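You operate a simulated robot arm through the tools that you are given. There is no shell and no other tool. Be economical: measure what you need, move in short steps, check, and stop when the job is done.

Carry out the task below with a simulated robot arm. There is one attempt and no reset: what you move stays moved.

JOB
Close the noodle bag with the orange clip and put it away.
Fine: the clips lie in the prep drawer, which ends shut; the bag goes on the pantry's second open shelf from the top with the clip on. Set down upright: noodle bag.

Only the result counts: the job must be done as asked and must still hold three seconds after the hand-in. Knocking over, shifting, dropping, spilling or breaking anything else fails it.

ROBOT AND FRAMES
A 6-joint arm with a two-finger parallel gripper on a trunk, on a base that drives. Base frame: it is fixed to the floor where the robot stands at the start and does not move with it; the origin is under the middle of the robot, x ahead of it, y to its left, z up. Lengths are in m, angles in degrees, forces in N, time in s.
With the tool pointing down near the work surface it reaches from about 0.36 to 0.82 m from the robot's upright axis, wherever it stands. Its first joint turns from -166.0 to 166.0 degrees. Places, roughly: pantry third shelf [0, 1.3, 1.3]; prep drawer [0.7, 0.1, 0.8]. Payload 3.91 kg.
The TCP is the grasp point between the finger pads, 0.03 m short of the fingertips. In the tool frame z runs along the fingers and y along their closing line. Largest opening 0.11 m; finger width 0.02, thickness 0.01; the body of the gripper, 0.048 by 0.112 m, starts 0.055 m behind the TCP.
Orientation is that of the tool frame in the base frame, as [roll, pitch, yaw] about the fixed x, y, z axes, in that order (R = Rz(yaw) Ry(pitch) Rx(roll)). With the fingers straight down and closing along the base's y, the tool's x points along the base's -x, its y along +y and its z along -z.

CONTROLS
- The arm moves only by the tool nudge_tool. Its argument "plan" is a list of rows, each a list of 6 numbers: the shift along the tool's x, y, z in mm, then the turn, a rotation vector about the tool's x, y, z in degrees. In form: [[tx, ty, tz, wx, wy, wz], ...]. A call has 1 to 8 rows; each row shifts and turns the commanded pose from where the row before left it, along the tool's axes as they then stand. "grip" is the opening in per cent of the stroke, from 0 (shut) to 100 (fully open), set as the call begins (left out, the last holds). Each row takes 0.2 s and may step no farther than 0.05 m and 8.6 degrees from the row before; otherwise, or with a gripper value out of range, the whole call is refused. Where a pose cannot be reached the arm comes as near as it can. A force on the tool above 80 N (or 10 N above the force at the start of the call, whichever is more), or a blocked arm, ends the call early, and 0.2 s more pass. Each finger travels about 0.045 m/s and halts on what it meets, pressing with about 22 N; the grip force reading is that of the motor and also rises with nothing between the fingers. The clock runs only during rows and for 0.2 s after the last one: add rows that do not move to give the fingers time. It gives the time, the measured TCP pose, the force on the tool (base axes), the opening and the grip force at its end, in the units of the frame above (readings bear some noise), with the torque about the TCP (base axes, N m) and any sound that the robot's microphone picked up.
- Cameras (640 x 400 px; columns grow to the right, rows downward): "scene" is now at [0.0027, 0.1533, 1.5258]; the picture's right is [0.16, -0.99, 0.00], its down [-0.71, -0.12, -0.69] and it looks along [0.68, 0.11, -0.72] (base axes); focal length 248 px, centre (320, 200). "wrist" rides on the gripper at [0.077, 0.007, -0.114] in the tool frame; the picture's right is [-0.09, 1.00, 0.00], its down [-0.80, -0.07, -0.59] and it looks along [-0.59, -0.05, 0.80] (tool axes); focal length 270 px, centre (320, 200). There is no depth. A picture from a camera that has moved, and an enlarged one, comes with that camera's place and axes in the base frame and with its lens. The place of the scene camera against the robot may be out by one fixed shift of up to 0.025 m in any direction.
- snapshot(camera): a new picture of that camera. No time passes.
- slide_trunk(by): slides the trunk up (or, below 0, down) by that many m; the arm and the scene camera ride with it, the base frame stays. It gives what a move gives, with no picture.
- roll_base(legs): drives the robot by 1 to 6 legs, each [ahead, turn to the left] in m and degrees, along the robot's own axes; the way and the turn of a leg run together, so that a leg with both is an arc; at most 1.5 m and 180 degrees a leg. The arm and the cameras ride along, it lands a little off, and it stops where it bumps. It gives what a move gives.
- head_to(pan, tilt): turns the head with the scene camera to pan (to the left, within 155 degrees either way) and tilt (down, from -29 to 69), counted from straight ahead of the robot. It gives what a move gives.
- inspect(camera, box): a new picture of the part [left, top, right, bottom] of that camera's present view, enlarged. No time passes.
- finish_job(): hands the job in; it is judged then, once.

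Work in short steps. Places have to be worked out from the pictures, the camera data and where the tool is seen: move nearer, look again, correct. Check each grasp and each placing, and mend what went wrong. You have 120 turns and 90 pictures in all, those below and enlarged ones among them. Open the gripper and draw the arm clear of the work before you hand the job in, unless the task says otherwise; then end with one line.

The tools are called after "Call:" as name(argument=value, ...) on one line, values as JSON. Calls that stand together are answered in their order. nudge_tool: Moves the arm, as the interface text tells. Its arguments: {"type":"object","properties":{"plan":{"type":"array"},"grip":{"type":"number"}},"required":["plan"]} The other tools are called the same way: slide_trunk (by) slides the trunk up or down; roll_base (legs) drives the base; head_to (pan, tilt) turns the head that bears the scene camera; snapshot (camera) takes a picture; inspect (camera, box) takes an enlarged picture of a part of a camera's view; finish_job () hands the job in.

At the start:

```text
time: 0.0
eef_pos: [0.4268, 0.0494, 1.3]
tool_rot: [-180.0, 0.1, 179.5]
wrist_force: [-0.6, 0.1, -0.7]
torque: [0.01, -0.01, -0.02]
finger_gap: 0.1099
gripper_force: 0.0
trunk travel left (down, up): [-0.475, 0.135]
robot x, y, heading: [-0.0001, -0.009, 0.0]
head pan, tilt: [9.1, 46.2]
```

scene: 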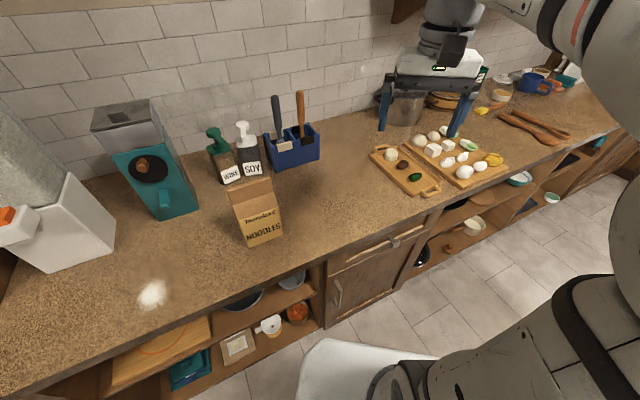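
wrist: 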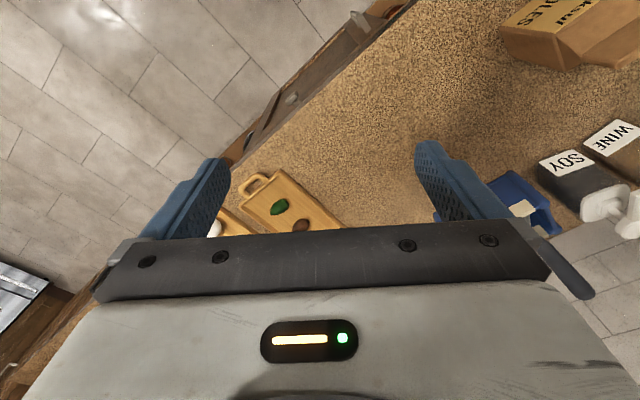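

I start by looking at the drawer, the noodle bag, and the pantry to the left.

Call:
inspect(camera="scene", box=[180, 90, 480, 340])

Call:
head_to(pan=90, tilt=10)

Call:
snapshot(camera="scene")

```text
1.60 times, centred on (330, 215) of scene
camera zoom: at [0.0027, 0.1533, 1.5258], right [0.16, -0.99, 0.0], down [-0.71, -0.12, -0.69], along [0.68, 0.11, -0.72], focal length 396 px, centre (304, 176)
```

zoom: 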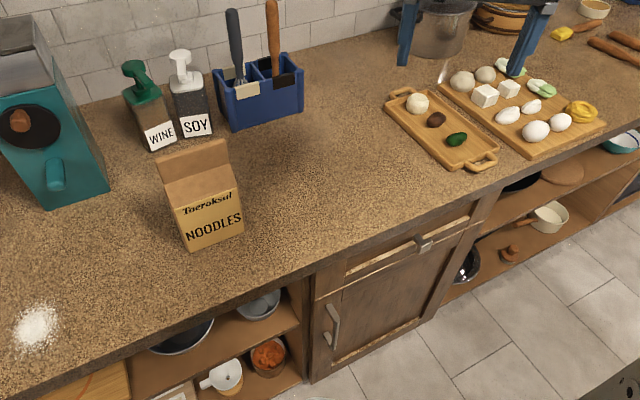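

```text
time: 1.5
eef_pos: [0.4266, 0.0481, 1.2995]
tool_rot: [-180.0, 0.1, 179.4]
wrist_force: [0.4, -0.4, 0.2]
torque: [0.0, 0.03, 0.07]
finger_gap: 0.1098
gripper_force: 0.0
trunk travel left (down, up): [-0.475, 0.135]
robot x, y, heading: [0.0027, -0.0095, 0.0]
head pan, tilt: [90.0, 10.0]
```

```text
86 pictures are left
camera scene: at [-0.0766, 0.2335, 1.5824], right [1.0, 0.0, 0.0], down [0.0, -0.17, -0.98], along [0.0, 0.98, -0.17], focal length 248 px, centre (320, 200)
```

scene: 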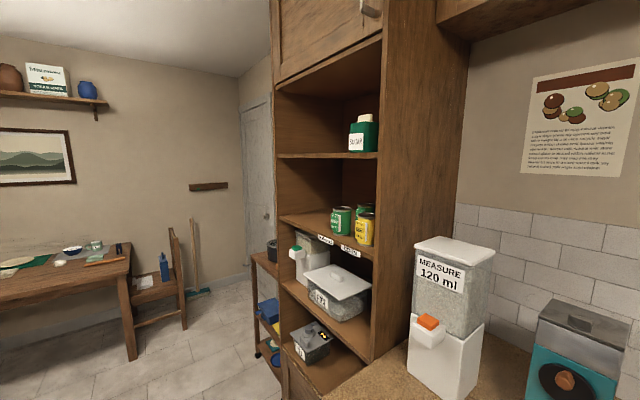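

The pantry shelves are visible: sugar on the top open shelf, cans on the second at about z 1.3. I zoom in on it.

Call:
inspect(camera="scene", box=[260, 90, 420, 270])

Call:
head_to(pan=45, tilt=45)

Call:
snapshot(camera="scene")

```text
2.22 times, centred on (340, 180) of scene
camera zoom: at [-0.0766, 0.2335, 1.5824], right [1.0, 0.0, 0.0], down [0.0, -0.17, -0.98], along [0.0, 0.98, -0.17], focal length 551 px, centre (276, 244)
```

zoom: 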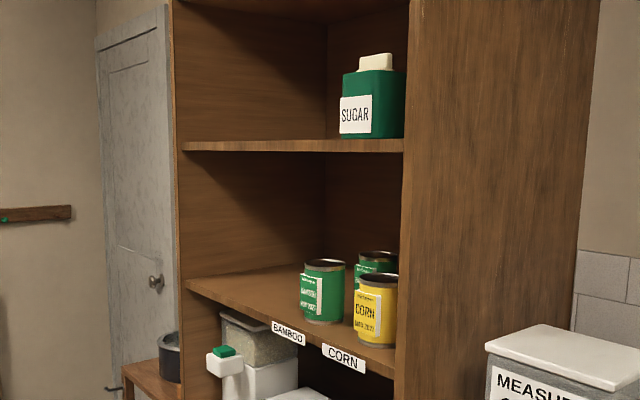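

```text
time: 2.7
eef_pos: [0.4268, 0.0489, 1.3002]
tool_rot: [-180.0, 0.1, 179.4]
wrist_force: [0.1, 0.1, 1.0]
torque: [-0.02, -0.01, -0.01]
finger_gap: 0.1101
gripper_force: 0.1
trunk travel left (down, up): [-0.475, 0.135]
robot x, y, heading: [-0.0009, -0.0059, 0.3]
head pan, tilt: [45.0, 45.0]
```

```text
84 pictures are left
camera scene: at [-0.0192, 0.1981, 1.5275], right [0.71, -0.71, 0.0], down [-0.5, -0.5, -0.71], along [0.5, 0.5, -0.71], focal length 248 px, centre (320, 200)
```

scene: 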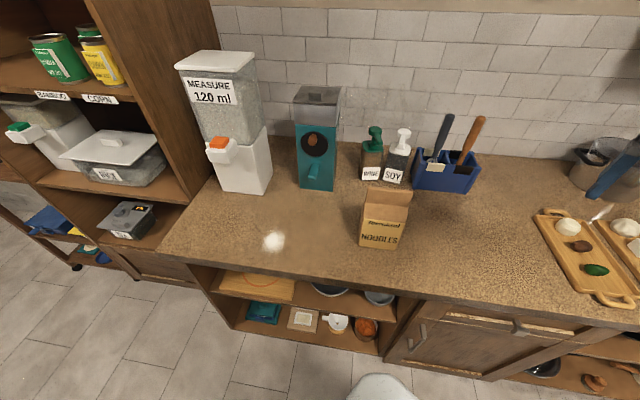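

I take a closer look at the drawer front.

Call:
head_to(pan=5, tilt=60)

Call:
inspect(camera="scene", box=[240, 80, 480, 230])

```text
time: 3.7
eef_pos: [0.4277, 0.0493, 1.2988]
tool_rot: [179.9, -0.1, 179.4]
wrist_force: [-0.9, 0.5, 1.4]
torque: [0.03, -0.03, -0.04]
finger_gap: 0.1101
gripper_force: 0.0
trunk travel left (down, up): [-0.475, 0.135]
robot x, y, heading: [-0.0001, -0.0079, 0.1]
head pan, tilt: [5.0, 60.0]
```

```text
2.67 times, centred on (360, 155) of scene
camera zoom: at [-0.0102, 0.1464, 1.508], right [0.09, -1.0, 0.0], down [-0.86, -0.08, -0.5], along [0.5, 0.04, -0.87], focal length 661 px, centre (213, 320)
```

zoom: 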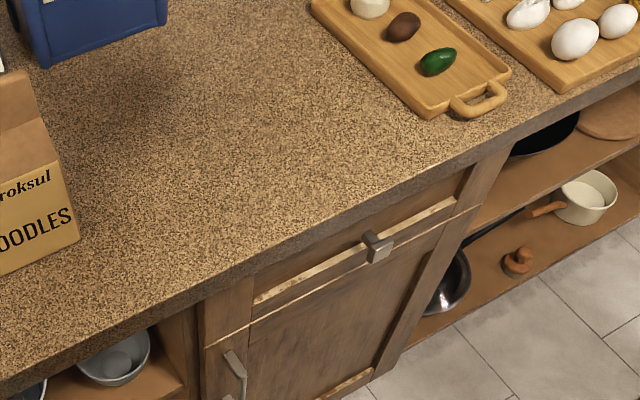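

I check behind the robot for clearance before repositioning it.

Call:
head_to(pan=-145, tilt=40)

Call:
snapshot(camera="scene")

Call:
head_to(pan=150, tilt=40)

Call:
snapshot(camera="scene")

```text
time: 6.1
eef_pos: [0.4255, 0.0488, 1.2998]
tool_rot: [180.0, 0.0, 179.4]
wrist_force: [0.6, 0.3, -0.7]
torque: [0.02, 0.01, -0.01]
finger_gap: 0.1103
gripper_force: 0.1
trunk travel left (down, up): [-0.475, 0.135]
robot x, y, heading: [0.0004, -0.0095, -0.0]
head pan, tilt: [-145.0, 40.0]
```

```text
82 pictures are left
camera scene: at [-0.1462, 0.0916, 1.5347], right [-0.57, 0.82, 0.0], down [0.53, 0.37, -0.77], along [-0.63, -0.44, -0.64], focal length 248 px, centre (320, 200)
```

scene: 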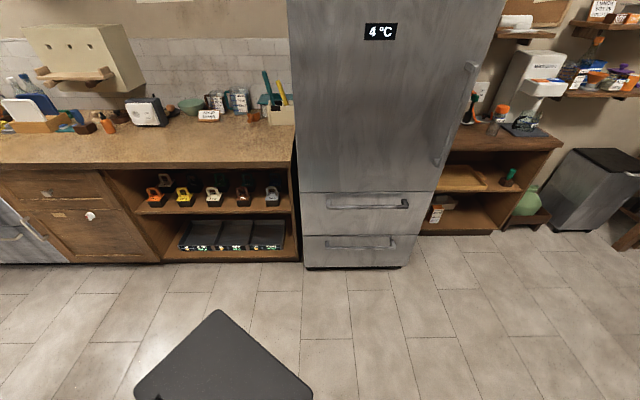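

```text
time: 10.1
eef_pos: [0.4271, 0.0487, 1.3001]
tool_rot: [180.0, -0.1, 179.3]
wrist_force: [0.3, -0.2, 0.5]
torque: [-0.01, 0.01, 0.0]
finger_gap: 0.1102
gripper_force: 0.0
trunk travel left (down, up): [-0.475, 0.135]
robot x, y, heading: [0.0001, -0.0069, 0.4]
head pan, tilt: [150.0, 40.0]
```

```text
81 pictures are left
camera scene: at [-0.1503, 0.1829, 1.5347], right [0.5, 0.87, 0.0], down [0.56, -0.32, -0.77], along [-0.66, 0.38, -0.64], focal length 248 px, centre (320, 200)
```

scene: 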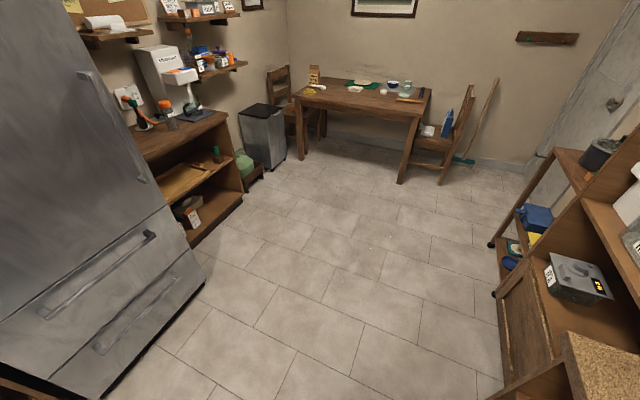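

The counter normal is at heading about 35°. I back off a little, turn to face the counter, then back a little more.

Call:
roll_base(legs=[[-0.12, 0], [0, 35], [-0.06, 0]])

Call:
head_to(pan=-12, tilt=45)

Call:
snapshot(camera="scene")

```text
time: 13.7
eef_pos: [0.1388, 0.2524, 1.3004]
tool_rot: [179.9, 0.0, -144.3]
wrist_force: [0.4, -0.1, 0.7]
torque: [0.04, 0.02, 0.02]
finger_gap: 0.1102
gripper_force: 0.1
trunk travel left (down, up): [-0.475, 0.135]
robot x, y, heading: [-0.171, -0.046, 36.1]
head pan, tilt: [150.0, 40.0]
```

```text
time: 16.1
eef_pos: [0.1393, 0.2534, 1.3]
tool_rot: [-180.0, -0.1, -144.4]
wrist_force: [0.6, 0.5, 0.2]
torque: [0.0, 0.02, -0.01]
finger_gap: 0.11
gripper_force: 0.1
trunk travel left (down, up): [-0.475, 0.135]
robot x, y, heading: [-0.1741, -0.0495, 36.0]
head pan, tilt: [-12.0, 45.0]
```

```text
80 pictures are left
camera scene: at [-0.2469, 0.0634, 1.5275], right [0.41, -0.91, 0.0], down [-0.65, -0.29, -0.71], along [0.65, 0.29, -0.71], focal length 248 px, centre (320, 200)
```

scene: 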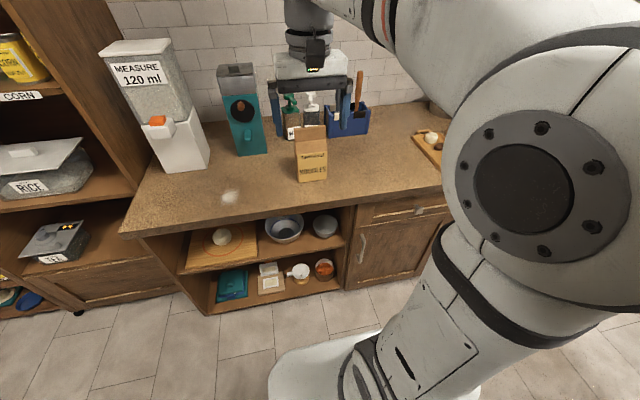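

The arm's elbow hides the drawer from here; I shift the robot about 0.44 m to the right along the counter.

Call:
roll_base(legs=[[0, -95], [0.44, 0], [0, 95]])

Call:
head_to(pan=0, tilt=50)

Call:
snapshot(camera="scene")

```text
time: 26.9
eef_pos: [0.3612, -0.1198, 1.2996]
tool_rot: [180.0, 0.0, -143.3]
wrist_force: [0.1, -0.1, 0.9]
torque: [-0.02, 0.02, 0.02]
finger_gap: 0.11
gripper_force: 0.1
trunk travel left (down, up): [-0.475, 0.135]
robot x, y, heading: [0.0667, -0.4315, 36.4]
head pan, tilt: [-12.0, 45.0]
```

```text
time: 27.6
eef_pos: [0.3615, -0.1211, 1.3003]
tool_rot: [-180.0, 0.0, -143.3]
wrist_force: [-0.8, -0.2, -1.5]
torque: [-0.01, -0.01, -0.01]
finger_gap: 0.1101
gripper_force: 0.1
trunk travel left (down, up): [-0.475, 0.135]
robot x, y, heading: [0.0635, -0.4332, 36.5]
head pan, tilt: [0.0, 50.0]
```

```text
79 pictures are left
camera scene: at [-0.0241, -0.3153, 1.5206], right [0.59, -0.8, 0.0], down [-0.62, -0.46, -0.64], along [0.52, 0.38, -0.77], focal length 248 px, centre (320, 200)
```

scene: 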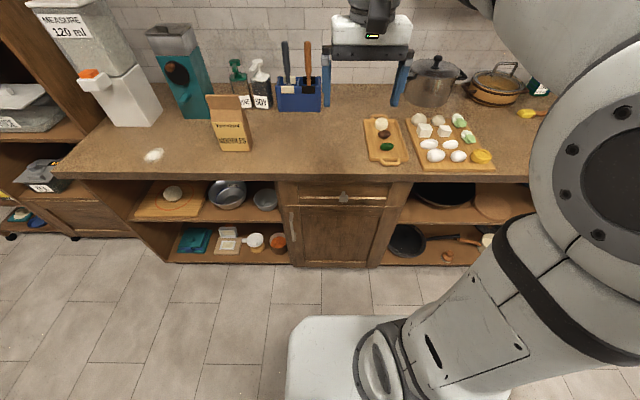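

Good view. I slide the trunk down 0.25 m to work at drawer height and get stereo on the knob and the counter.

Call:
slide_trunk(by=-0.25)

Call:
snapshot(camera="scene")

Call:
snapshot(camera="wrist")

```text
time: 30.2
eef_pos: [0.3614, -0.1201, 1.0494]
tool_rot: [179.8, 0.0, -143.4]
wrist_force: [-0.3, 0.0, 0.3]
torque: [0.04, 0.01, 0.02]
finger_gap: 0.1101
gripper_force: 0.0
trunk travel left (down, up): [-0.225, 0.385]
robot x, y, heading: [0.0652, -0.4363, 36.3]
head pan, tilt: [0.0, 50.0]
```

```text
78 pictures are left
camera scene: at [-0.0241, -0.3152, 1.2706], right [0.59, -0.8, 0.0], down [-0.62, -0.46, -0.64], along [0.52, 0.38, -0.77], focal length 248 px, centre (320, 200)
```

scene: 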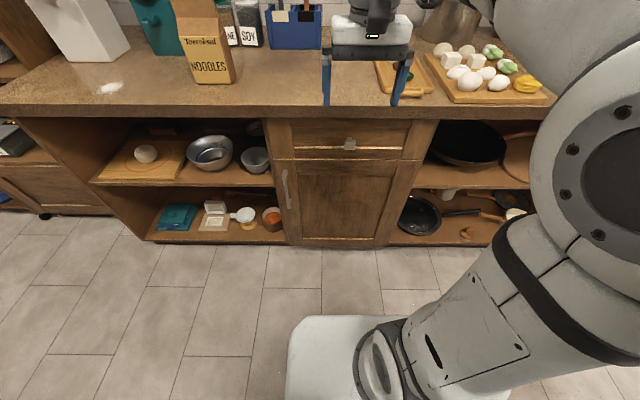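

```text
77 pictures are left
camera wrist: at [0.2952, -0.1606, 1.1644], right [-0.53, 0.85, 0.0], down [0.68, 0.42, 0.59], along [0.51, 0.31, -0.8], focal length 270 px, centre (320, 200)
```

wrist: 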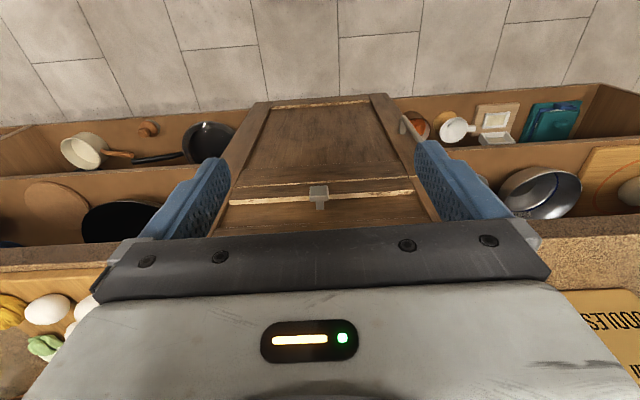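

Stereo and the wrist view put the knob near (0.515, -0.029, 0.808). I tilt the tool 60° toward the counter (fingers forward-down) so as to pull the knob from the front.

Call:
nudge_tool(plan=[[0, -4, 0, 0, -8.5, 0], [0, -4, 0, 0, -8.5, 0], [0, -4, 0, 0, -8.5, 0], [0, -3, 0, 0, -8.5, 0], [0, -3, 0, 0, -8.5, 0], [0, 0, 0, 0, -8.5, 0], [0, 0, 0, 0, -8.5, 0]], grip=70)

```text
time: 32.0
eef_pos: [0.3883, -0.1118, 1.0021]
tool_rot: [-176.7, 52.8, -140.4]
wrist_force: [-0.5, 0.7, 1.0]
torque: [0.02, 0.0, 0.01]
finger_gap: 0.0771
gripper_force: 0.0
trunk travel left (down, up): [-0.225, 0.385]
robot x, y, heading: [0.0653, -0.434, 36.6]
head pan, tilt: [0.0, 50.0]
stopped in row 7: the arm was blocked; the commanded pose is now the measured one
```

The arm was blocked at 53° tilt; I look at why.

Call:
snapshot(camera="scene")

Call:
snapshot(camera="wrist")

```text
76 pictures are left
camera scene: at [-0.024, -0.315, 1.2696], right [0.59, -0.8, 0.0], down [-0.62, -0.46, -0.64], along [0.52, 0.38, -0.77], focal length 248 px, centre (320, 200)
```

scene: 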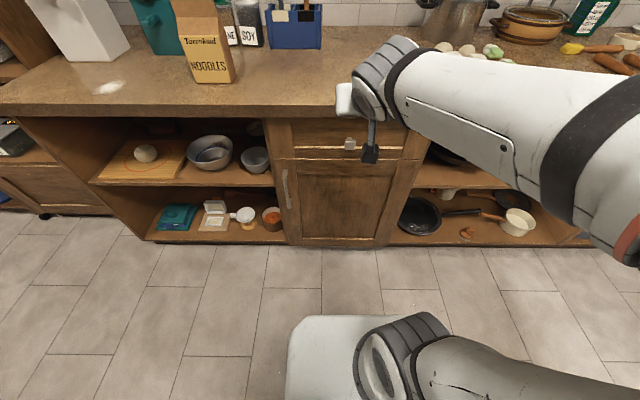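

```text
75 pictures are left
camera wrist: at [0.2742, -0.189, 1.0089], right [-0.56, 0.83, 0.03], down [0.03, -0.02, 1.0], along [0.83, 0.56, -0.01], focal length 270 px, centre (320, 200)
```

wrist: 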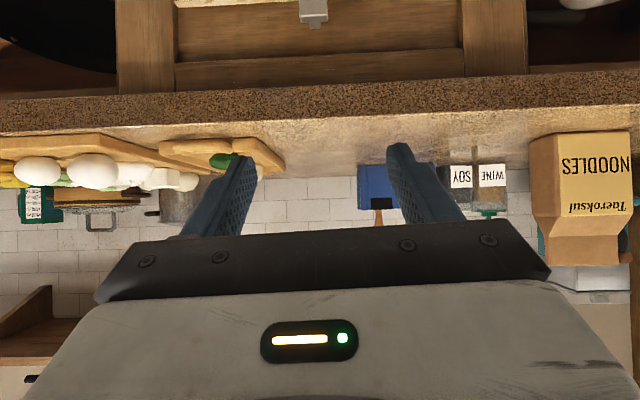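

It was likely a joint limit; 53° of tilt is sufficient. I lower the tool along this tilt to the front of the knob.

Call:
nudge_tool(plan=[[22, -2, 33, 0, 0, 0], [22, -2, 33, 0, 0, 0], [22, -2, 33, 0, 0, 0], [22, -2, 33, 0, 0, 0], [22, -2, 33, 0, 0, 0]])

Call:
snapshot(camera="wrist")

```text
time: 33.2
eef_pos: [0.4523, -0.086, 0.8167]
tool_rot: [-176.8, 52.9, -140.5]
wrist_force: [0.4, 0.5, -0.3]
torque: [0.01, -0.01, 0.01]
finger_gap: 0.0769
gripper_force: 0.0
trunk travel left (down, up): [-0.225, 0.385]
robot x, y, heading: [0.0668, -0.4367, 36.4]
head pan, tilt: [0.0, 50.0]
```

```text
74 pictures are left
camera wrist: at [0.3368, -0.1634, 0.8228], right [-0.56, 0.83, 0.04], down [0.03, -0.02, 1.0], along [0.83, 0.56, -0.01], focal length 270 px, centre (320, 200)
```

wrist: 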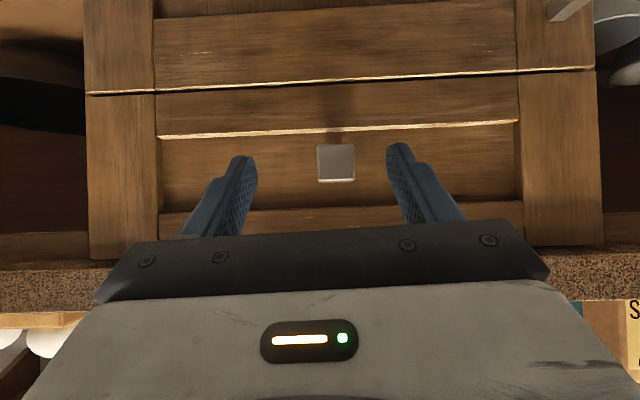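

The knob face reads at about (0.511, -0.029, 0.79). I advance so that the fingers straddle it, still open.

Call:
nudge_tool(plan=[[-8, 3, 22, 0, 0, 0], [-8, 2, 22, 0, 0, 0], [-7, 2, 21, 0, 0, 0]])

Call:
snapshot(camera="wrist")

```text
time: 34.0
eef_pos: [0.5007, -0.0409, 0.7969]
tool_rot: [-176.8, 53.0, -140.5]
wrist_force: [0.1, -0.1, 0.7]
torque: [-0.01, 0.02, -0.02]
finger_gap: 0.077
gripper_force: 0.1
trunk travel left (down, up): [-0.225, 0.385]
robot x, y, heading: [0.0678, -0.4342, 36.4]
head pan, tilt: [0.0, 50.0]
```

```text
73 pictures are left
camera wrist: at [0.3859, -0.1182, 0.8037], right [-0.56, 0.83, 0.04], down [0.03, -0.02, 1.0], along [0.83, 0.56, -0.01], focal length 270 px, centre (320, 200)
```

wrist: 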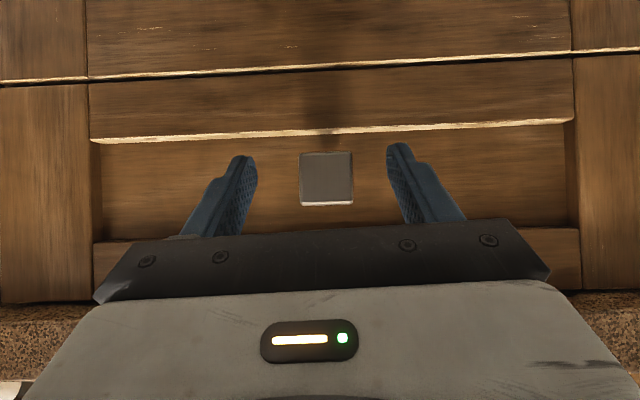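

The knob face is farther, about 0.18 m from the camera; I advance 30 mm more and close.

Call:
nudge_tool(plan=[[-10, 0, 11, 0, 0, 0], [-11, 0, 11, 0, 0, 0], [0, 0, 0, 0, 0, 0]])

Call:
nudge_tool(plan=[[0, 0, 0, 0, 0, 0], [0, 0, 0, 0, 0, 0], [0, 0, 0, 0, 0, 0], [0, 0, 0, 0, 0, 0], [0, 0, 0, 0, 0, 0]], grip=0)

Call:
snapshot(camera="wrist")

```text
time: 34.8
eef_pos: [0.5221, -0.0261, 0.8016]
tool_rot: [-176.8, 52.8, -140.6]
wrist_force: [-22.4, -17.2, 0.5]
torque: [-0.25, 0.12, -1.18]
finger_gap: 0.0774
gripper_force: 0.4
trunk travel left (down, up): [-0.225, 0.385]
robot x, y, heading: [0.07, -0.4342, 36.6]
head pan, tilt: [0.0, 50.0]
```

```text
time: 36.0
eef_pos: [0.5203, -0.0235, 0.8034]
tool_rot: [-176.6, 53.0, -140.3]
wrist_force: [-38.2, -9.6, 6.0]
torque: [0.19, 1.35, -0.17]
finger_gap: 0.0323
gripper_force: 45.3
trunk travel left (down, up): [-0.225, 0.385]
robot x, y, heading: [0.0681, -0.434, 36.6]
head pan, tilt: [0.0, 50.0]
```

```text
72 pictures are left
camera wrist: at [0.4059, -0.1007, 0.8095], right [-0.56, 0.83, 0.04], down [0.03, -0.02, 1.0], along [0.83, 0.56, -0.01], focal length 270 px, centre (320, 200)
```

wrist: 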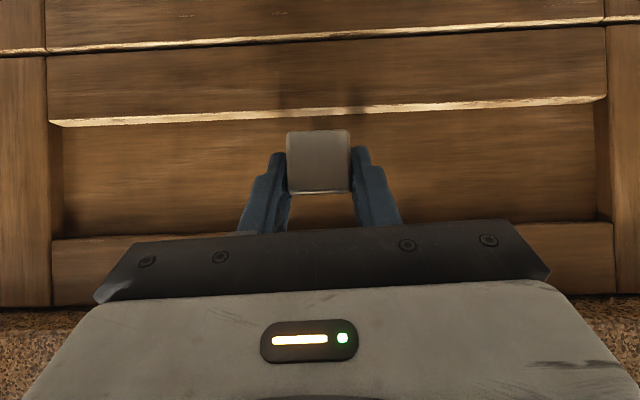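

The knob is held (gap 32 mm). I pull a short way with the arm to check the drawer moves.

Call:
nudge_tool(plan=[[9, 0, -12, 0, 0, 0], [9, 0, -12, 0, 0, 0], [9, 0, -12, 0, 0, 0]])

Call:
snapshot(camera="scene")

```text
time: 36.8
eef_pos: [0.4863, -0.0481, 0.8032]
tool_rot: [-176.3, 53.2, -140.1]
wrist_force: [-25.8, 33.7, 11.2]
torque: [1.12, 0.96, -0.16]
finger_gap: 0.0319
gripper_force: 45.0
trunk travel left (down, up): [-0.225, 0.385]
robot x, y, heading: [0.0648, -0.4342, 36.3]
head pan, tilt: [0.0, 50.0]
```

```text
71 pictures are left
camera scene: at [-0.0267, -0.3127, 1.2703], right [0.6, -0.8, 0.0], down [-0.61, -0.46, -0.64], along [0.52, 0.38, -0.77], focal length 248 px, centre (320, 200)
```

scene: 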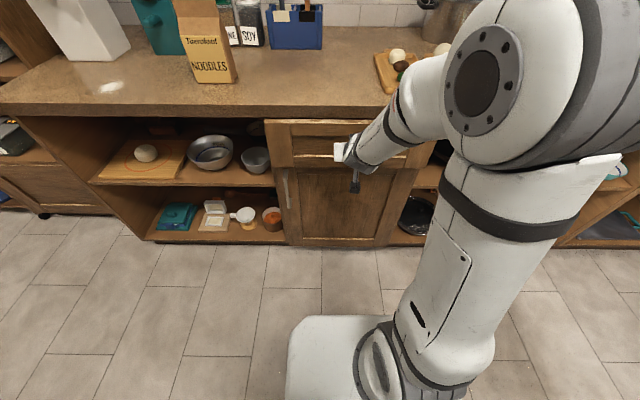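

The drawer opens. Now I back the base 0.16 m to pull it farther.

Call:
roll_base(legs=[[-0.16, 0]])

Call:
snapshot(camera="scene")

```text
time: 38.3
eef_pos: [0.3498, -0.1464, 0.8029]
tool_rot: [-176.2, 53.1, -139.8]
wrist_force: [-38.6, 51.7, 24.0]
torque: [0.68, 1.32, -0.1]
finger_gap: 0.0327
gripper_force: 45.1
trunk travel left (down, up): [-0.225, 0.385]
robot x, y, heading: [-0.0692, -0.5339, 36.8]
head pan, tilt: [0.0, 50.0]
```

```text
70 pictures are left
camera scene: at [-0.1627, -0.411, 1.27], right [0.6, -0.8, 0.0], down [-0.61, -0.46, -0.64], along [0.52, 0.38, -0.77], focal length 248 px, centre (320, 200)
```

scene: 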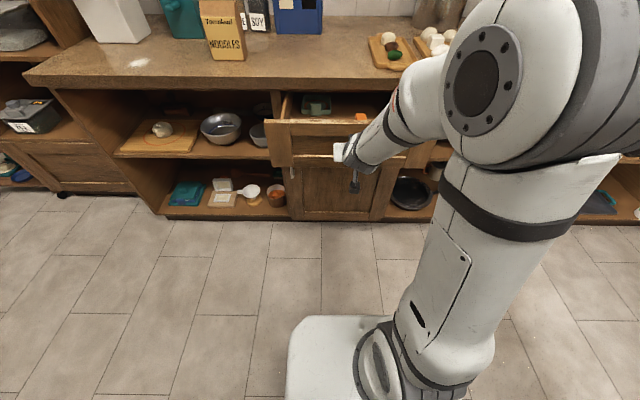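

Drawer is about 0.21 m open and an orange item shows inside. I relax the side load, then release.

Call:
nudge_tool(plan=[[0, 3, 0, 0, 0, 0], [0, 3, 0, 0, 0, 0]])

```text
time: 38.9
eef_pos: [0.351, -0.1465, 0.804]
tool_rot: [-176.8, 53.3, -140.6]
wrist_force: [9.4, -12.2, 8.6]
torque: [0.29, -0.27, -0.27]
finger_gap: 0.0326
gripper_force: 44.9
trunk travel left (down, up): [-0.225, 0.385]
robot x, y, heading: [-0.0664, -0.5327, 36.3]
head pan, tilt: [0.0, 50.0]
```

The side load is gone. I open the fingers and back off, then rise.

Call:
nudge_tool(plan=[[0, 0, 0, 0, 0, 0], [0, 0, 0, 0, 0, 0], [0, 0, 0, 0, 0, 0], [0, 0, 0, 0, 0, 0], [0, 0, -20, 0, 0, 0], [0, 0, -30, 0, 0, 0]], grip=80)

Call:
slide_trunk(by=0.25)

Call:
snapshot(camera="scene")

```text
time: 40.3
eef_pos: [0.3181, -0.1699, 0.8317]
tool_rot: [-176.6, 53.1, -140.2]
wrist_force: [0.1, 0.4, 0.0]
torque: [0.02, -0.01, -0.02]
finger_gap: 0.0881
gripper_force: 0.0
trunk travel left (down, up): [-0.225, 0.385]
robot x, y, heading: [-0.0702, -0.5311, 36.4]
head pan, tilt: [0.0, 50.0]
```

```text
time: 42.8
eef_pos: [0.3186, -0.1696, 1.0805]
tool_rot: [-176.8, 52.9, -140.3]
wrist_force: [-0.3, -0.3, -0.5]
torque: [0.0, -0.02, -0.02]
finger_gap: 0.0879
gripper_force: 0.1
trunk travel left (down, up): [-0.475, 0.135]
robot x, y, heading: [-0.0682, -0.5355, 36.6]
head pan, tilt: [0.0, 50.0]
```

```text
69 pictures are left
camera scene: at [-0.1579, -0.4142, 1.5205], right [0.6, -0.8, 0.0], down [-0.62, -0.46, -0.64], along [0.52, 0.38, -0.77], focal length 248 px, centre (320, 200)
```

scene: 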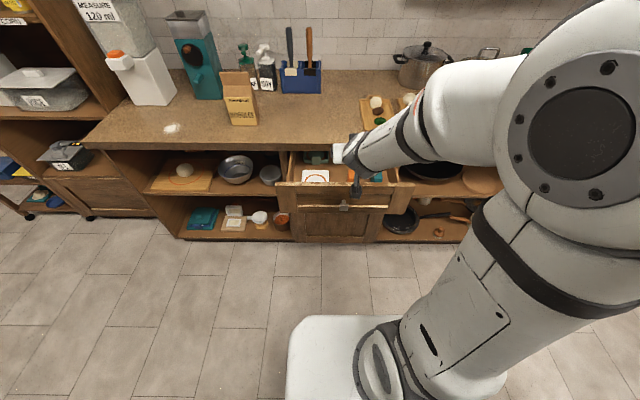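

The arm hides the drawer contents; I turn the tool back to vertical and look with the wrist camera.

Call:
nudge_tool(plan=[[0, 0, 0, 0, 8.5, 0], [0, 0, 0, 0, 8.5, 0], [0, 0, 0, 0, 8.5, 0], [0, 0, 0, 0, 8.5, 0], [0, 0, 0, 0, 8.5, 0], [0, 0, 0, 0, 8.5, 0]])

Call:
snapshot(camera="wrist")

Call:
snapshot(camera="scene")

```text
time: 44.2
eef_pos: [0.3215, -0.171, 1.0815]
tool_rot: [-178.1, 1.9, -142.8]
wrist_force: [0.5, -0.1, 0.7]
torque: [0.01, -0.01, 0.0]
finger_gap: 0.0881
gripper_force: 0.1
out of reach, approached as far as the arm can: row 2
trunk travel left (down, up): [-0.475, 0.135]
robot x, y, heading: [-0.0669, -0.5334, 36.7]
head pan, tilt: [0.0, 50.0]
```

```text
68 pictures are left
camera wrist: at [0.25, -0.211, 1.192], right [-0.53, 0.85, -0.03], down [0.65, 0.43, 0.62], along [0.54, 0.31, -0.78], focal length 270 px, centre (320, 200)
```

wrist: 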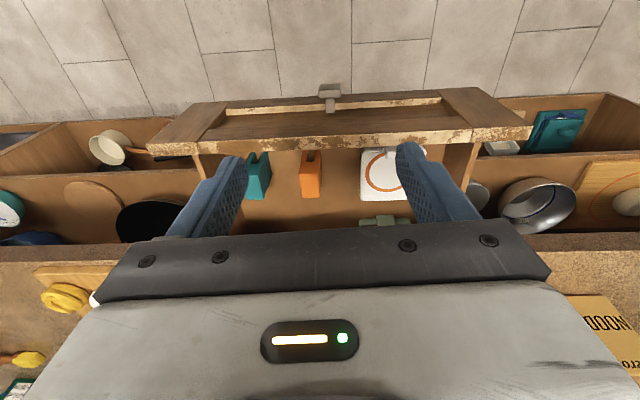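

```text
67 pictures are left
camera scene: at [-0.1573, -0.4138, 1.5206], right [0.6, -0.8, 0.0], down [-0.62, -0.46, -0.64], along [0.52, 0.38, -0.77], focal length 248 px, centre (320, 200)
```

scene: 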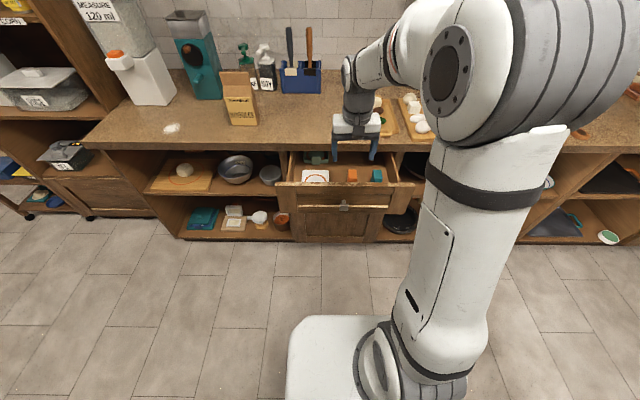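

The orange and teal clips are visible in the drawer. I take enlarged views of the clips.

Call:
inspect(camera="wrist", box=[230, 130, 430, 230])

Call:
inspect(camera="scene", box=[280, 130, 420, 220])

Call:
inspect(camera="scene", box=[190, 40, 290, 140])

```text
3.20 times, centred on (330, 180) of wrist
camera zoom: at [0.25, -0.211, 1.192], right [-0.53, 0.85, -0.03], down [0.65, 0.43, 0.62], along [0.54, 0.31, -0.78], focal length 865 px, centre (288, 264)
```

zoom: 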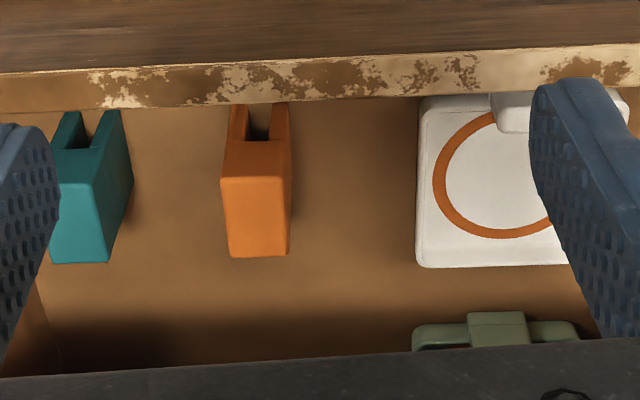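

```text
4.44 times, centred on (350, 175) of scene
camera zoom: at [-0.1573, -0.4138, 1.5206], right [0.6, -0.8, 0.0], down [-0.62, -0.46, -0.64], along [0.52, 0.38, -0.77], focal length 1101 px, centre (187, 311)
```

zoom: 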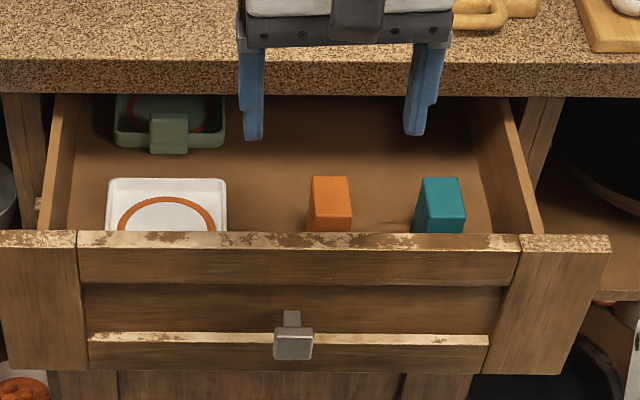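

```text
4.00 times, centred on (240, 90) of scene
camera zoom: at [-0.1573, -0.4138, 1.5206], right [0.6, -0.8, 0.0], down [-0.62, -0.46, -0.64], along [0.52, 0.38, -0.77], focal length 991 px, centre (640, 640)
```

zoom: 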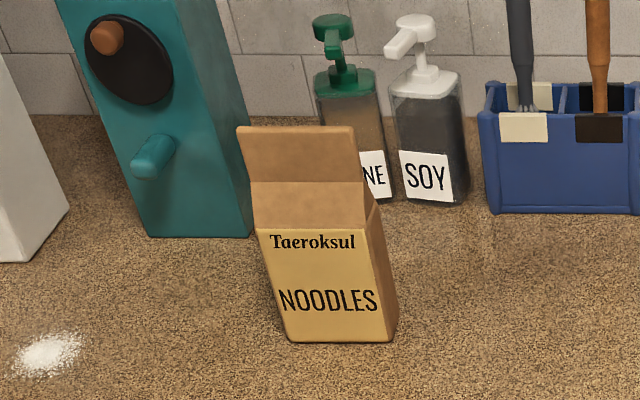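

The orange clip sits around n≈0.36 m (under the counter lip side), in the drawer. I move the tool over the drawer and lower for a closer look at how the clip stands.

Call:
nudge_tool(plan=[[-35, -13, 20, 0, 0, 0], [-35, -13, 30, 0, 0, 0], [-30, -14, 30, 0, 0, 0], [0, 0, 30, 0, 0, 0]])

Call:
snapshot(camera="wrist")

```text
time: 45.2
eef_pos: [0.4324, -0.1414, 0.9758]
tool_rot: [-178.1, 2.1, -142.9]
wrist_force: [0.5, -1.4, 0.8]
torque: [0.0, 0.0, 0.02]
finger_gap: 0.0882
gripper_force: 0.0
trunk travel left (down, up): [-0.475, 0.135]
robot x, y, heading: [-0.0659, -0.5336, 36.5]
head pan, tilt: [0.0, 50.0]
```

```text
63 pictures are left
camera wrist: at [0.3607, -0.1825, 1.0877], right [-0.53, 0.85, -0.03], down [0.65, 0.43, 0.63], along [0.54, 0.31, -0.78], focal length 270 px, centre (320, 200)
```

wrist: 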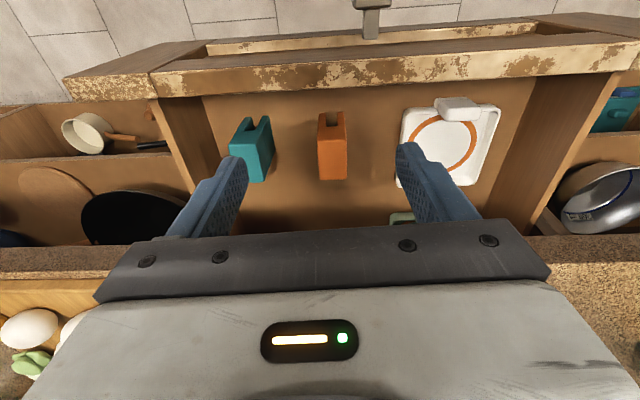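

Call:
inspect(camera="wrist", box=[220, 90, 420, 215])

```text
3.20 times, centred on (320, 152) of wrist
camera zoom: at [0.3607, -0.1825, 1.0877], right [-0.53, 0.85, -0.03], down [0.65, 0.43, 0.63], along [0.54, 0.31, -0.78], focal length 865 px, centre (320, 352)
```

zoom: 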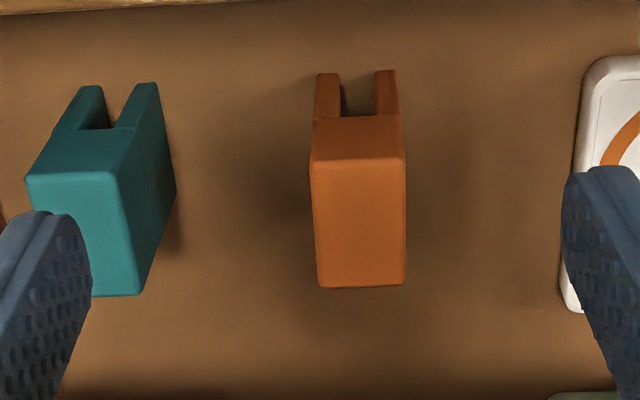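

The clip stands jaws-down, gap across t — ideal for a top grasp. I narrow the fingers, tilt 13° forward and move above it for a further look.

Call:
nudge_tool(plan=[[-20, 2, 10, 0, -6.5, 0], [-20, 2, 15, 0, -6.5, 0], [-20, 0, 20, 0, 0, 0], [0, 0, 20, 0, 0, 0]], grip=62)

Call:
snapshot(camera="wrist")

Call:
inspect(camera="scene", box=[280, 120, 420, 220])

```text
time: 46.2
eef_pos: [0.4879, -0.0982, 0.9217]
tool_rot: [-178.0, 15.2, -142.4]
wrist_force: [-0.3, -0.1, 0.1]
torque: [0.0, 0.0, 0.02]
finger_gap: 0.0681
gripper_force: 0.0
trunk travel left (down, up): [-0.475, 0.135]
robot x, y, heading: [-0.0684, -0.5331, 36.6]
head pan, tilt: [0.0, 50.0]
```

```text
61 pictures are left
camera wrist: at [0.3975, -0.1526, 1.0108], right [-0.53, 0.85, -0.01], down [0.52, 0.34, 0.78], along [0.67, 0.41, -0.62], focal length 270 px, centre (320, 200)
```

wrist: 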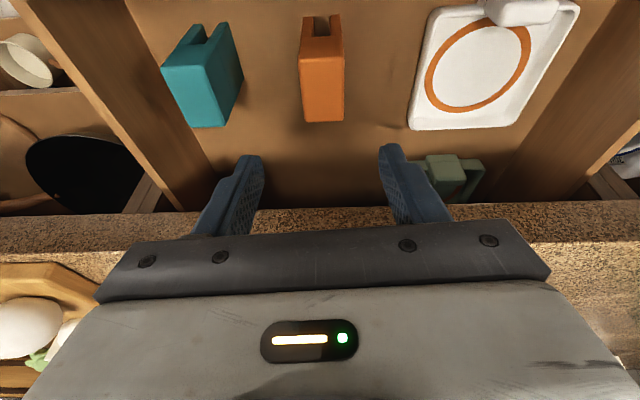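

```text
4.00 times, centred on (350, 170) of scene
camera zoom: at [-0.1574, -0.4139, 1.5206], right [0.6, -0.8, 0.0], down [-0.62, -0.46, -0.64], along [0.52, 0.38, -0.77], focal length 991 px, centre (200, 320)
```

zoom: 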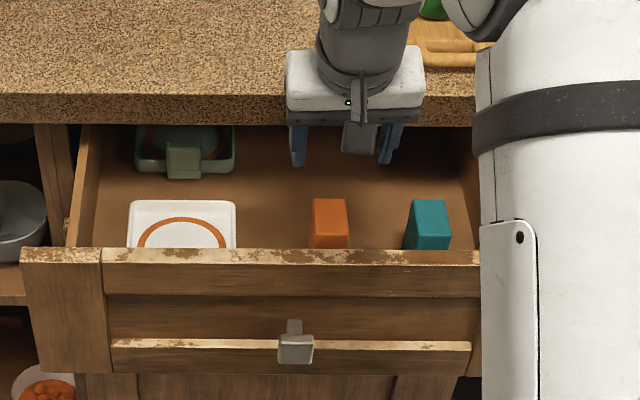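

Estimates give clip top z≈0.80–0.83 at n≈0.345. I descend so the tips are about at the clip top and compare.

Call:
nudge_tool(plan=[[4, 0, 27, 0, 0, 0], [4, 0, 27, 0, 0, 0], [4, 0, 27, 0, 0, 0]])

Call:
snapshot(camera="wrist")

Call:
inspect(camera="scene", box=[280, 120, 420, 220])

```text
time: 47.0
eef_pos: [0.4967, -0.0969, 0.8388]
tool_rot: [-177.8, 15.0, -142.4]
wrist_force: [-0.2, 0.0, 0.0]
torque: [0.01, 0.01, -0.01]
finger_gap: 0.068
gripper_force: 0.0
trunk travel left (down, up): [-0.475, 0.135]
robot x, y, heading: [-0.0652, -0.5358, 36.6]
head pan, tilt: [0.0, 50.0]
```

```text
59 pictures are left
camera wrist: at [0.4087, -0.1511, 0.9288], right [-0.53, 0.85, -0.01], down [0.52, 0.34, 0.78], along [0.67, 0.41, -0.62], focal length 270 px, centre (320, 200)
```

wrist: 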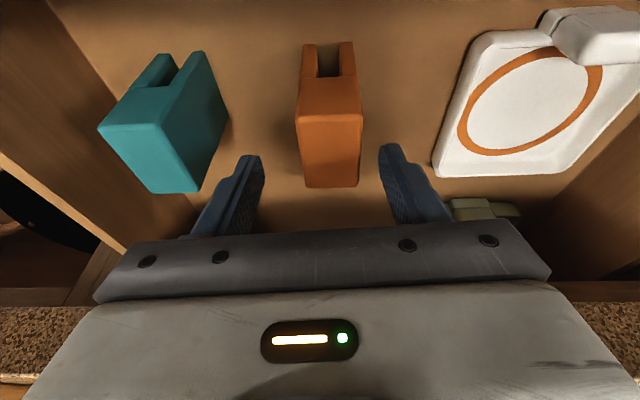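

```text
4.00 times, centred on (350, 170) of scene
camera zoom: at [-0.1574, -0.414, 1.5206], right [0.6, -0.8, 0.0], down [-0.62, -0.46, -0.64], along [0.52, 0.38, -0.77], focal length 991 px, centre (200, 320)
```

zoom: 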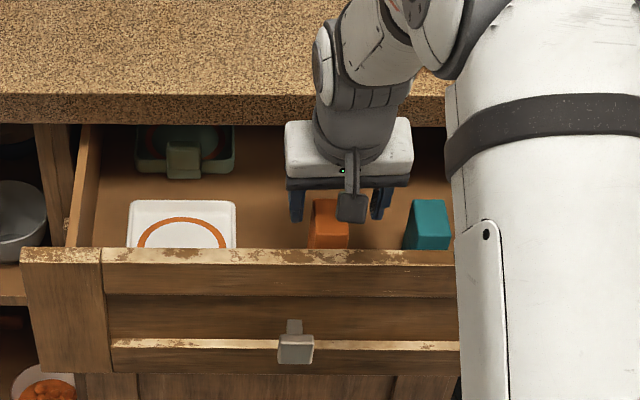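

Two views give clip top z≈0.785, centre n≈0.365. I descend 50 mm with the fingers alongside it.

Call:
nudge_tool(plan=[[-2, 1, 18, 0, 0, 0], [-2, 1, 17, 0, 0, 0], [-2, 0, 17, 0, 0, 0]])

Call:
snapshot(camera="wrist")

```text
time: 47.8
eef_pos: [0.5125, -0.0828, 0.7916]
tool_rot: [-177.9, 14.9, -142.4]
wrist_force: [0.2, 0.6, -0.2]
torque: [0.0, 0.0, 0.0]
finger_gap: 0.0681
gripper_force: 0.1
trunk travel left (down, up): [-0.475, 0.135]
robot x, y, heading: [-0.07, -0.5283, 36.5]
head pan, tilt: [0.0, 50.0]
```

```text
57 pictures are left
camera wrist: at [0.422, -0.138, 0.8821], right [-0.53, 0.85, -0.01], down [0.52, 0.34, 0.78], along [0.67, 0.41, -0.62], focal length 270 px, centre (320, 200)
```

wrist: 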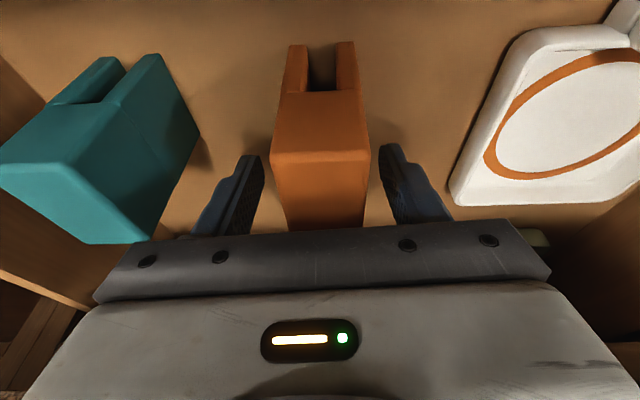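

Fingers straddle the clip near its centre. I go 6 mm deeper and close.

Call:
nudge_tool(plan=[[-3, 0, 6, 0, 0, 0], [0, 0, 0, 0, 0, 0]])

Call:
nudge_tool(plan=[[0, 0, 0, 0, 0, 0], [0, 0, 0, 0, 0, 0], [0, 0, 0, 0, 0, 0], [0, 0, 0, 0, 0, 0]], grip=15)

Call:
snapshot(camera="wrist")

```text
time: 48.4
eef_pos: [0.5167, -0.0817, 0.7878]
tool_rot: [-178.0, 15.1, -142.4]
wrist_force: [0.0, -0.3, -0.1]
torque: [-0.02, 0.04, 0.02]
finger_gap: 0.0683
gripper_force: 0.0
trunk travel left (down, up): [-0.475, 0.135]
robot x, y, heading: [-0.069, -0.5337, 36.4]
head pan, tilt: [0.0, 50.0]
```

```text
time: 49.4
eef_pos: [0.5162, -0.08, 0.7877]
tool_rot: [-178.0, 15.0, -142.3]
wrist_force: [0.4, -0.3, 0.1]
torque: [-0.01, 0.05, 0.02]
finger_gap: 0.0322
gripper_force: 21.8
trunk travel left (down, up): [-0.475, 0.135]
robot x, y, heading: [-0.0676, -0.5322, 36.4]
head pan, tilt: [0.0, 50.0]
```

```text
56 pictures are left
camera wrist: at [0.4261, -0.1355, 0.8778], right [-0.53, 0.85, -0.01], down [0.52, 0.34, 0.78], along [0.67, 0.41, -0.62], focal length 270 px, centre (320, 200)
```

wrist: 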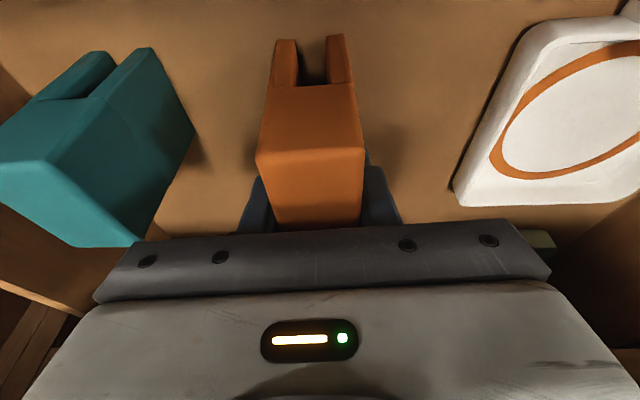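

Clip is held (gap 32 mm). I lift straight up.

Call:
nudge_tool(plan=[[-8, 0, -29, 0, 0, 0], [-10, 0, -39, 0, 0, 0], [-12, 0, -43, 0, 0, 0], [-12, 0, -43, 0, 0, 0], [-12, 0, -43, 0, 0, 0], [-12, 0, -43, 0, 0, 0]])

Call:
snapshot(camera="scene")

Call:
snapshot(camera="wrist")

```text
time: 50.8
eef_pos: [0.5111, -0.0743, 1.0399]
tool_rot: [-178.1, 15.0, -142.4]
wrist_force: [0.1, 0.5, -0.3]
torque: [0.02, -0.02, 0.01]
finger_gap: 0.0318
gripper_force: 22.1
trunk travel left (down, up): [-0.475, 0.135]
robot x, y, heading: [-0.0664, -0.5336, 36.7]
head pan, tilt: [0.0, 50.0]
```

```text
55 pictures are left
camera scene: at [-0.1581, -0.4144, 1.5205], right [0.6, -0.8, 0.0], down [-0.62, -0.46, -0.64], along [0.52, 0.38, -0.77], focal length 248 px, centre (320, 200)
```

scene: 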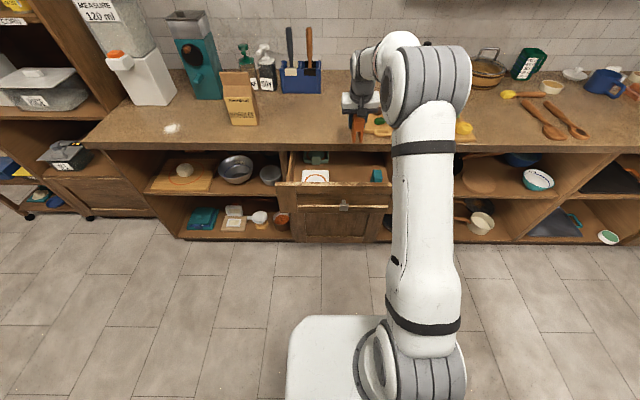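

```text
54 pictures are left
camera wrist: at [0.4211, -0.1287, 1.1301], right [-0.53, 0.85, -0.01], down [0.52, 0.34, 0.78], along [0.67, 0.41, -0.62], focal length 270 px, centre (320, 200)
```

wrist: 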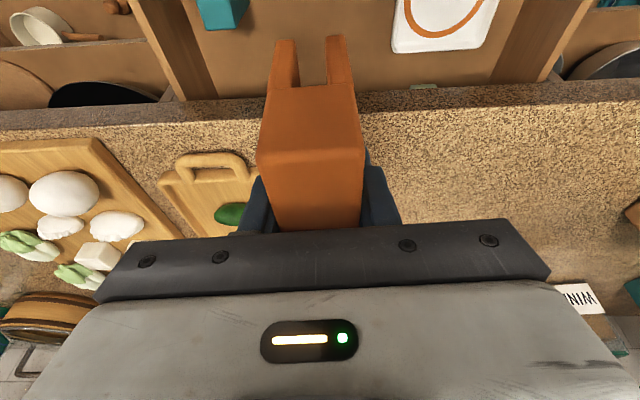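

Clip is secure. I retract the arm toward the robot before driving left to the bag.

Call:
nudge_tool(plan=[[44, 0, -14, 0, 0, 0], [44, 0, -14, 0, 0, 0], [44, 0, -14, 0, 0, 0], [44, 0, -14, 0, 0, 0], [44, 0, -14, 0, 0, 0], [44, 0, -14, 0, 0, 0], [44, 0, -14, 0, 0, 0]])

Call:
slide_trunk(by=0.13)

```text
time: 52.4
eef_pos: [0.2499, -0.2699, 1.0492]
tool_rot: [-177.9, 15.0, -142.4]
wrist_force: [-1.3, -0.5, 0.7]
torque: [-0.01, -0.01, -0.02]
finger_gap: 0.0321
gripper_force: 22.3
trunk travel left (down, up): [-0.475, 0.135]
robot x, y, heading: [-0.0671, -0.5339, 36.4]
head pan, tilt: [0.0, 50.0]
```

```text
time: 54.0
eef_pos: [0.2515, -0.2677, 1.1791]
tool_rot: [-177.9, 15.1, -142.4]
wrist_force: [0.1, -0.3, -0.5]
torque: [0.01, -0.03, -0.01]
finger_gap: 0.0318
gripper_force: 22.1
trunk travel left (down, up): [-0.605, 0.005]
robot x, y, heading: [-0.0666, -0.5368, 36.7]
head pan, tilt: [0.0, 50.0]
```

I drive to stand in front of the bag.

Call:
roll_base(legs=[[0, 57], [0.48, 0], [0, -57]])

Call:
head_to(pan=-5, tilt=40)

Call:
snapshot(camera="scene")

```text
time: 62.0
eef_pos: [0.1928, 0.232, 1.179]
tool_rot: [-177.9, 15.1, -139.2]
wrist_force: [-0.4, 0.4, -1.0]
torque: [-0.02, -0.03, -0.01]
finger_gap: 0.0321
gripper_force: 21.9
trunk travel left (down, up): [-0.605, 0.005]
robot x, y, heading: [-0.1169, -0.0422, 40.2]
head pan, tilt: [0.0, 50.0]
```

```text
time: 62.7
eef_pos: [0.1934, 0.2317, 1.1794]
tool_rot: [-177.9, 15.0, -139.3]
wrist_force: [0.1, 0.3, -0.8]
torque: [-0.02, 0.01, -0.02]
finger_gap: 0.0319
gripper_force: 22.1
trunk travel left (down, up): [-0.605, 0.005]
robot x, y, heading: [-0.1136, -0.0404, 40.3]
head pan, tilt: [-5.0, 40.0]
```

```text
53 pictures are left
camera scene: at [-0.2039, 0.0706, 1.6646], right [0.58, -0.82, 0.0], down [-0.53, -0.37, -0.77], along [0.63, 0.44, -0.64], focal length 248 px, centre (320, 200)
```

scene: 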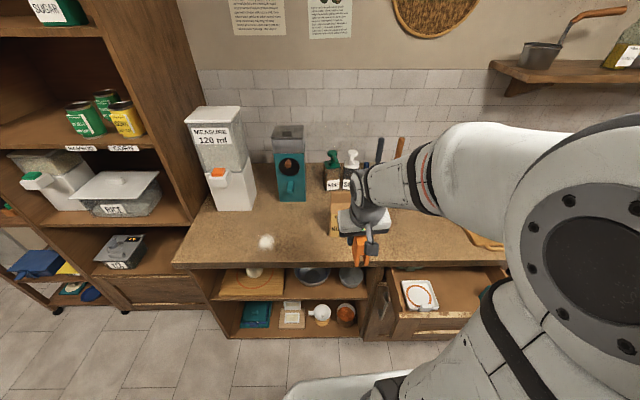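

Now a wrist view toward the bag.

Call:
snapshot(camera="wrist")

Call:
inspect(camera="scene", box=[280, 140, 420, 280])

```text
52 pictures are left
camera wrist: at [0.1076, 0.1726, 1.2693], right [-0.58, 0.81, -0.01], down [0.5, 0.37, 0.78], along [0.64, 0.45, -0.62], focal length 270 px, centre (320, 200)
```

wrist: 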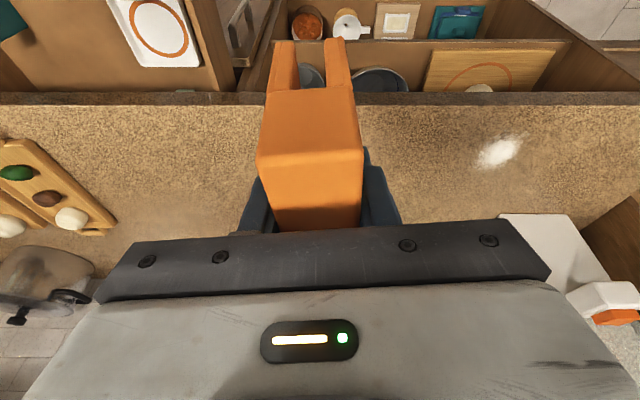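

```text
2.86 times, centred on (350, 210) of scene
camera zoom: at [-0.2039, 0.0706, 1.6646], right [0.58, -0.82, 0.0], down [-0.53, -0.37, -0.77], along [0.63, 0.44, -0.64], focal length 708 px, centre (234, 171)
```

zoom: 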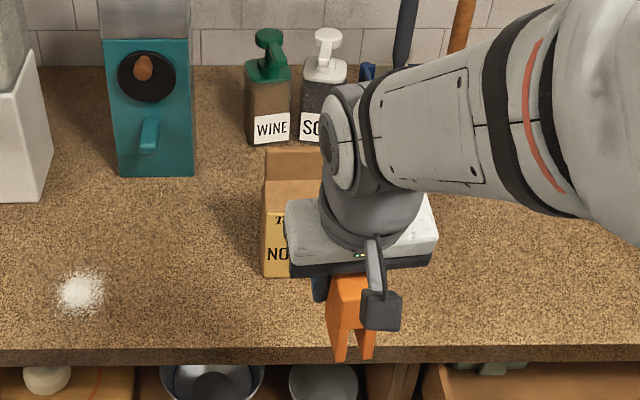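

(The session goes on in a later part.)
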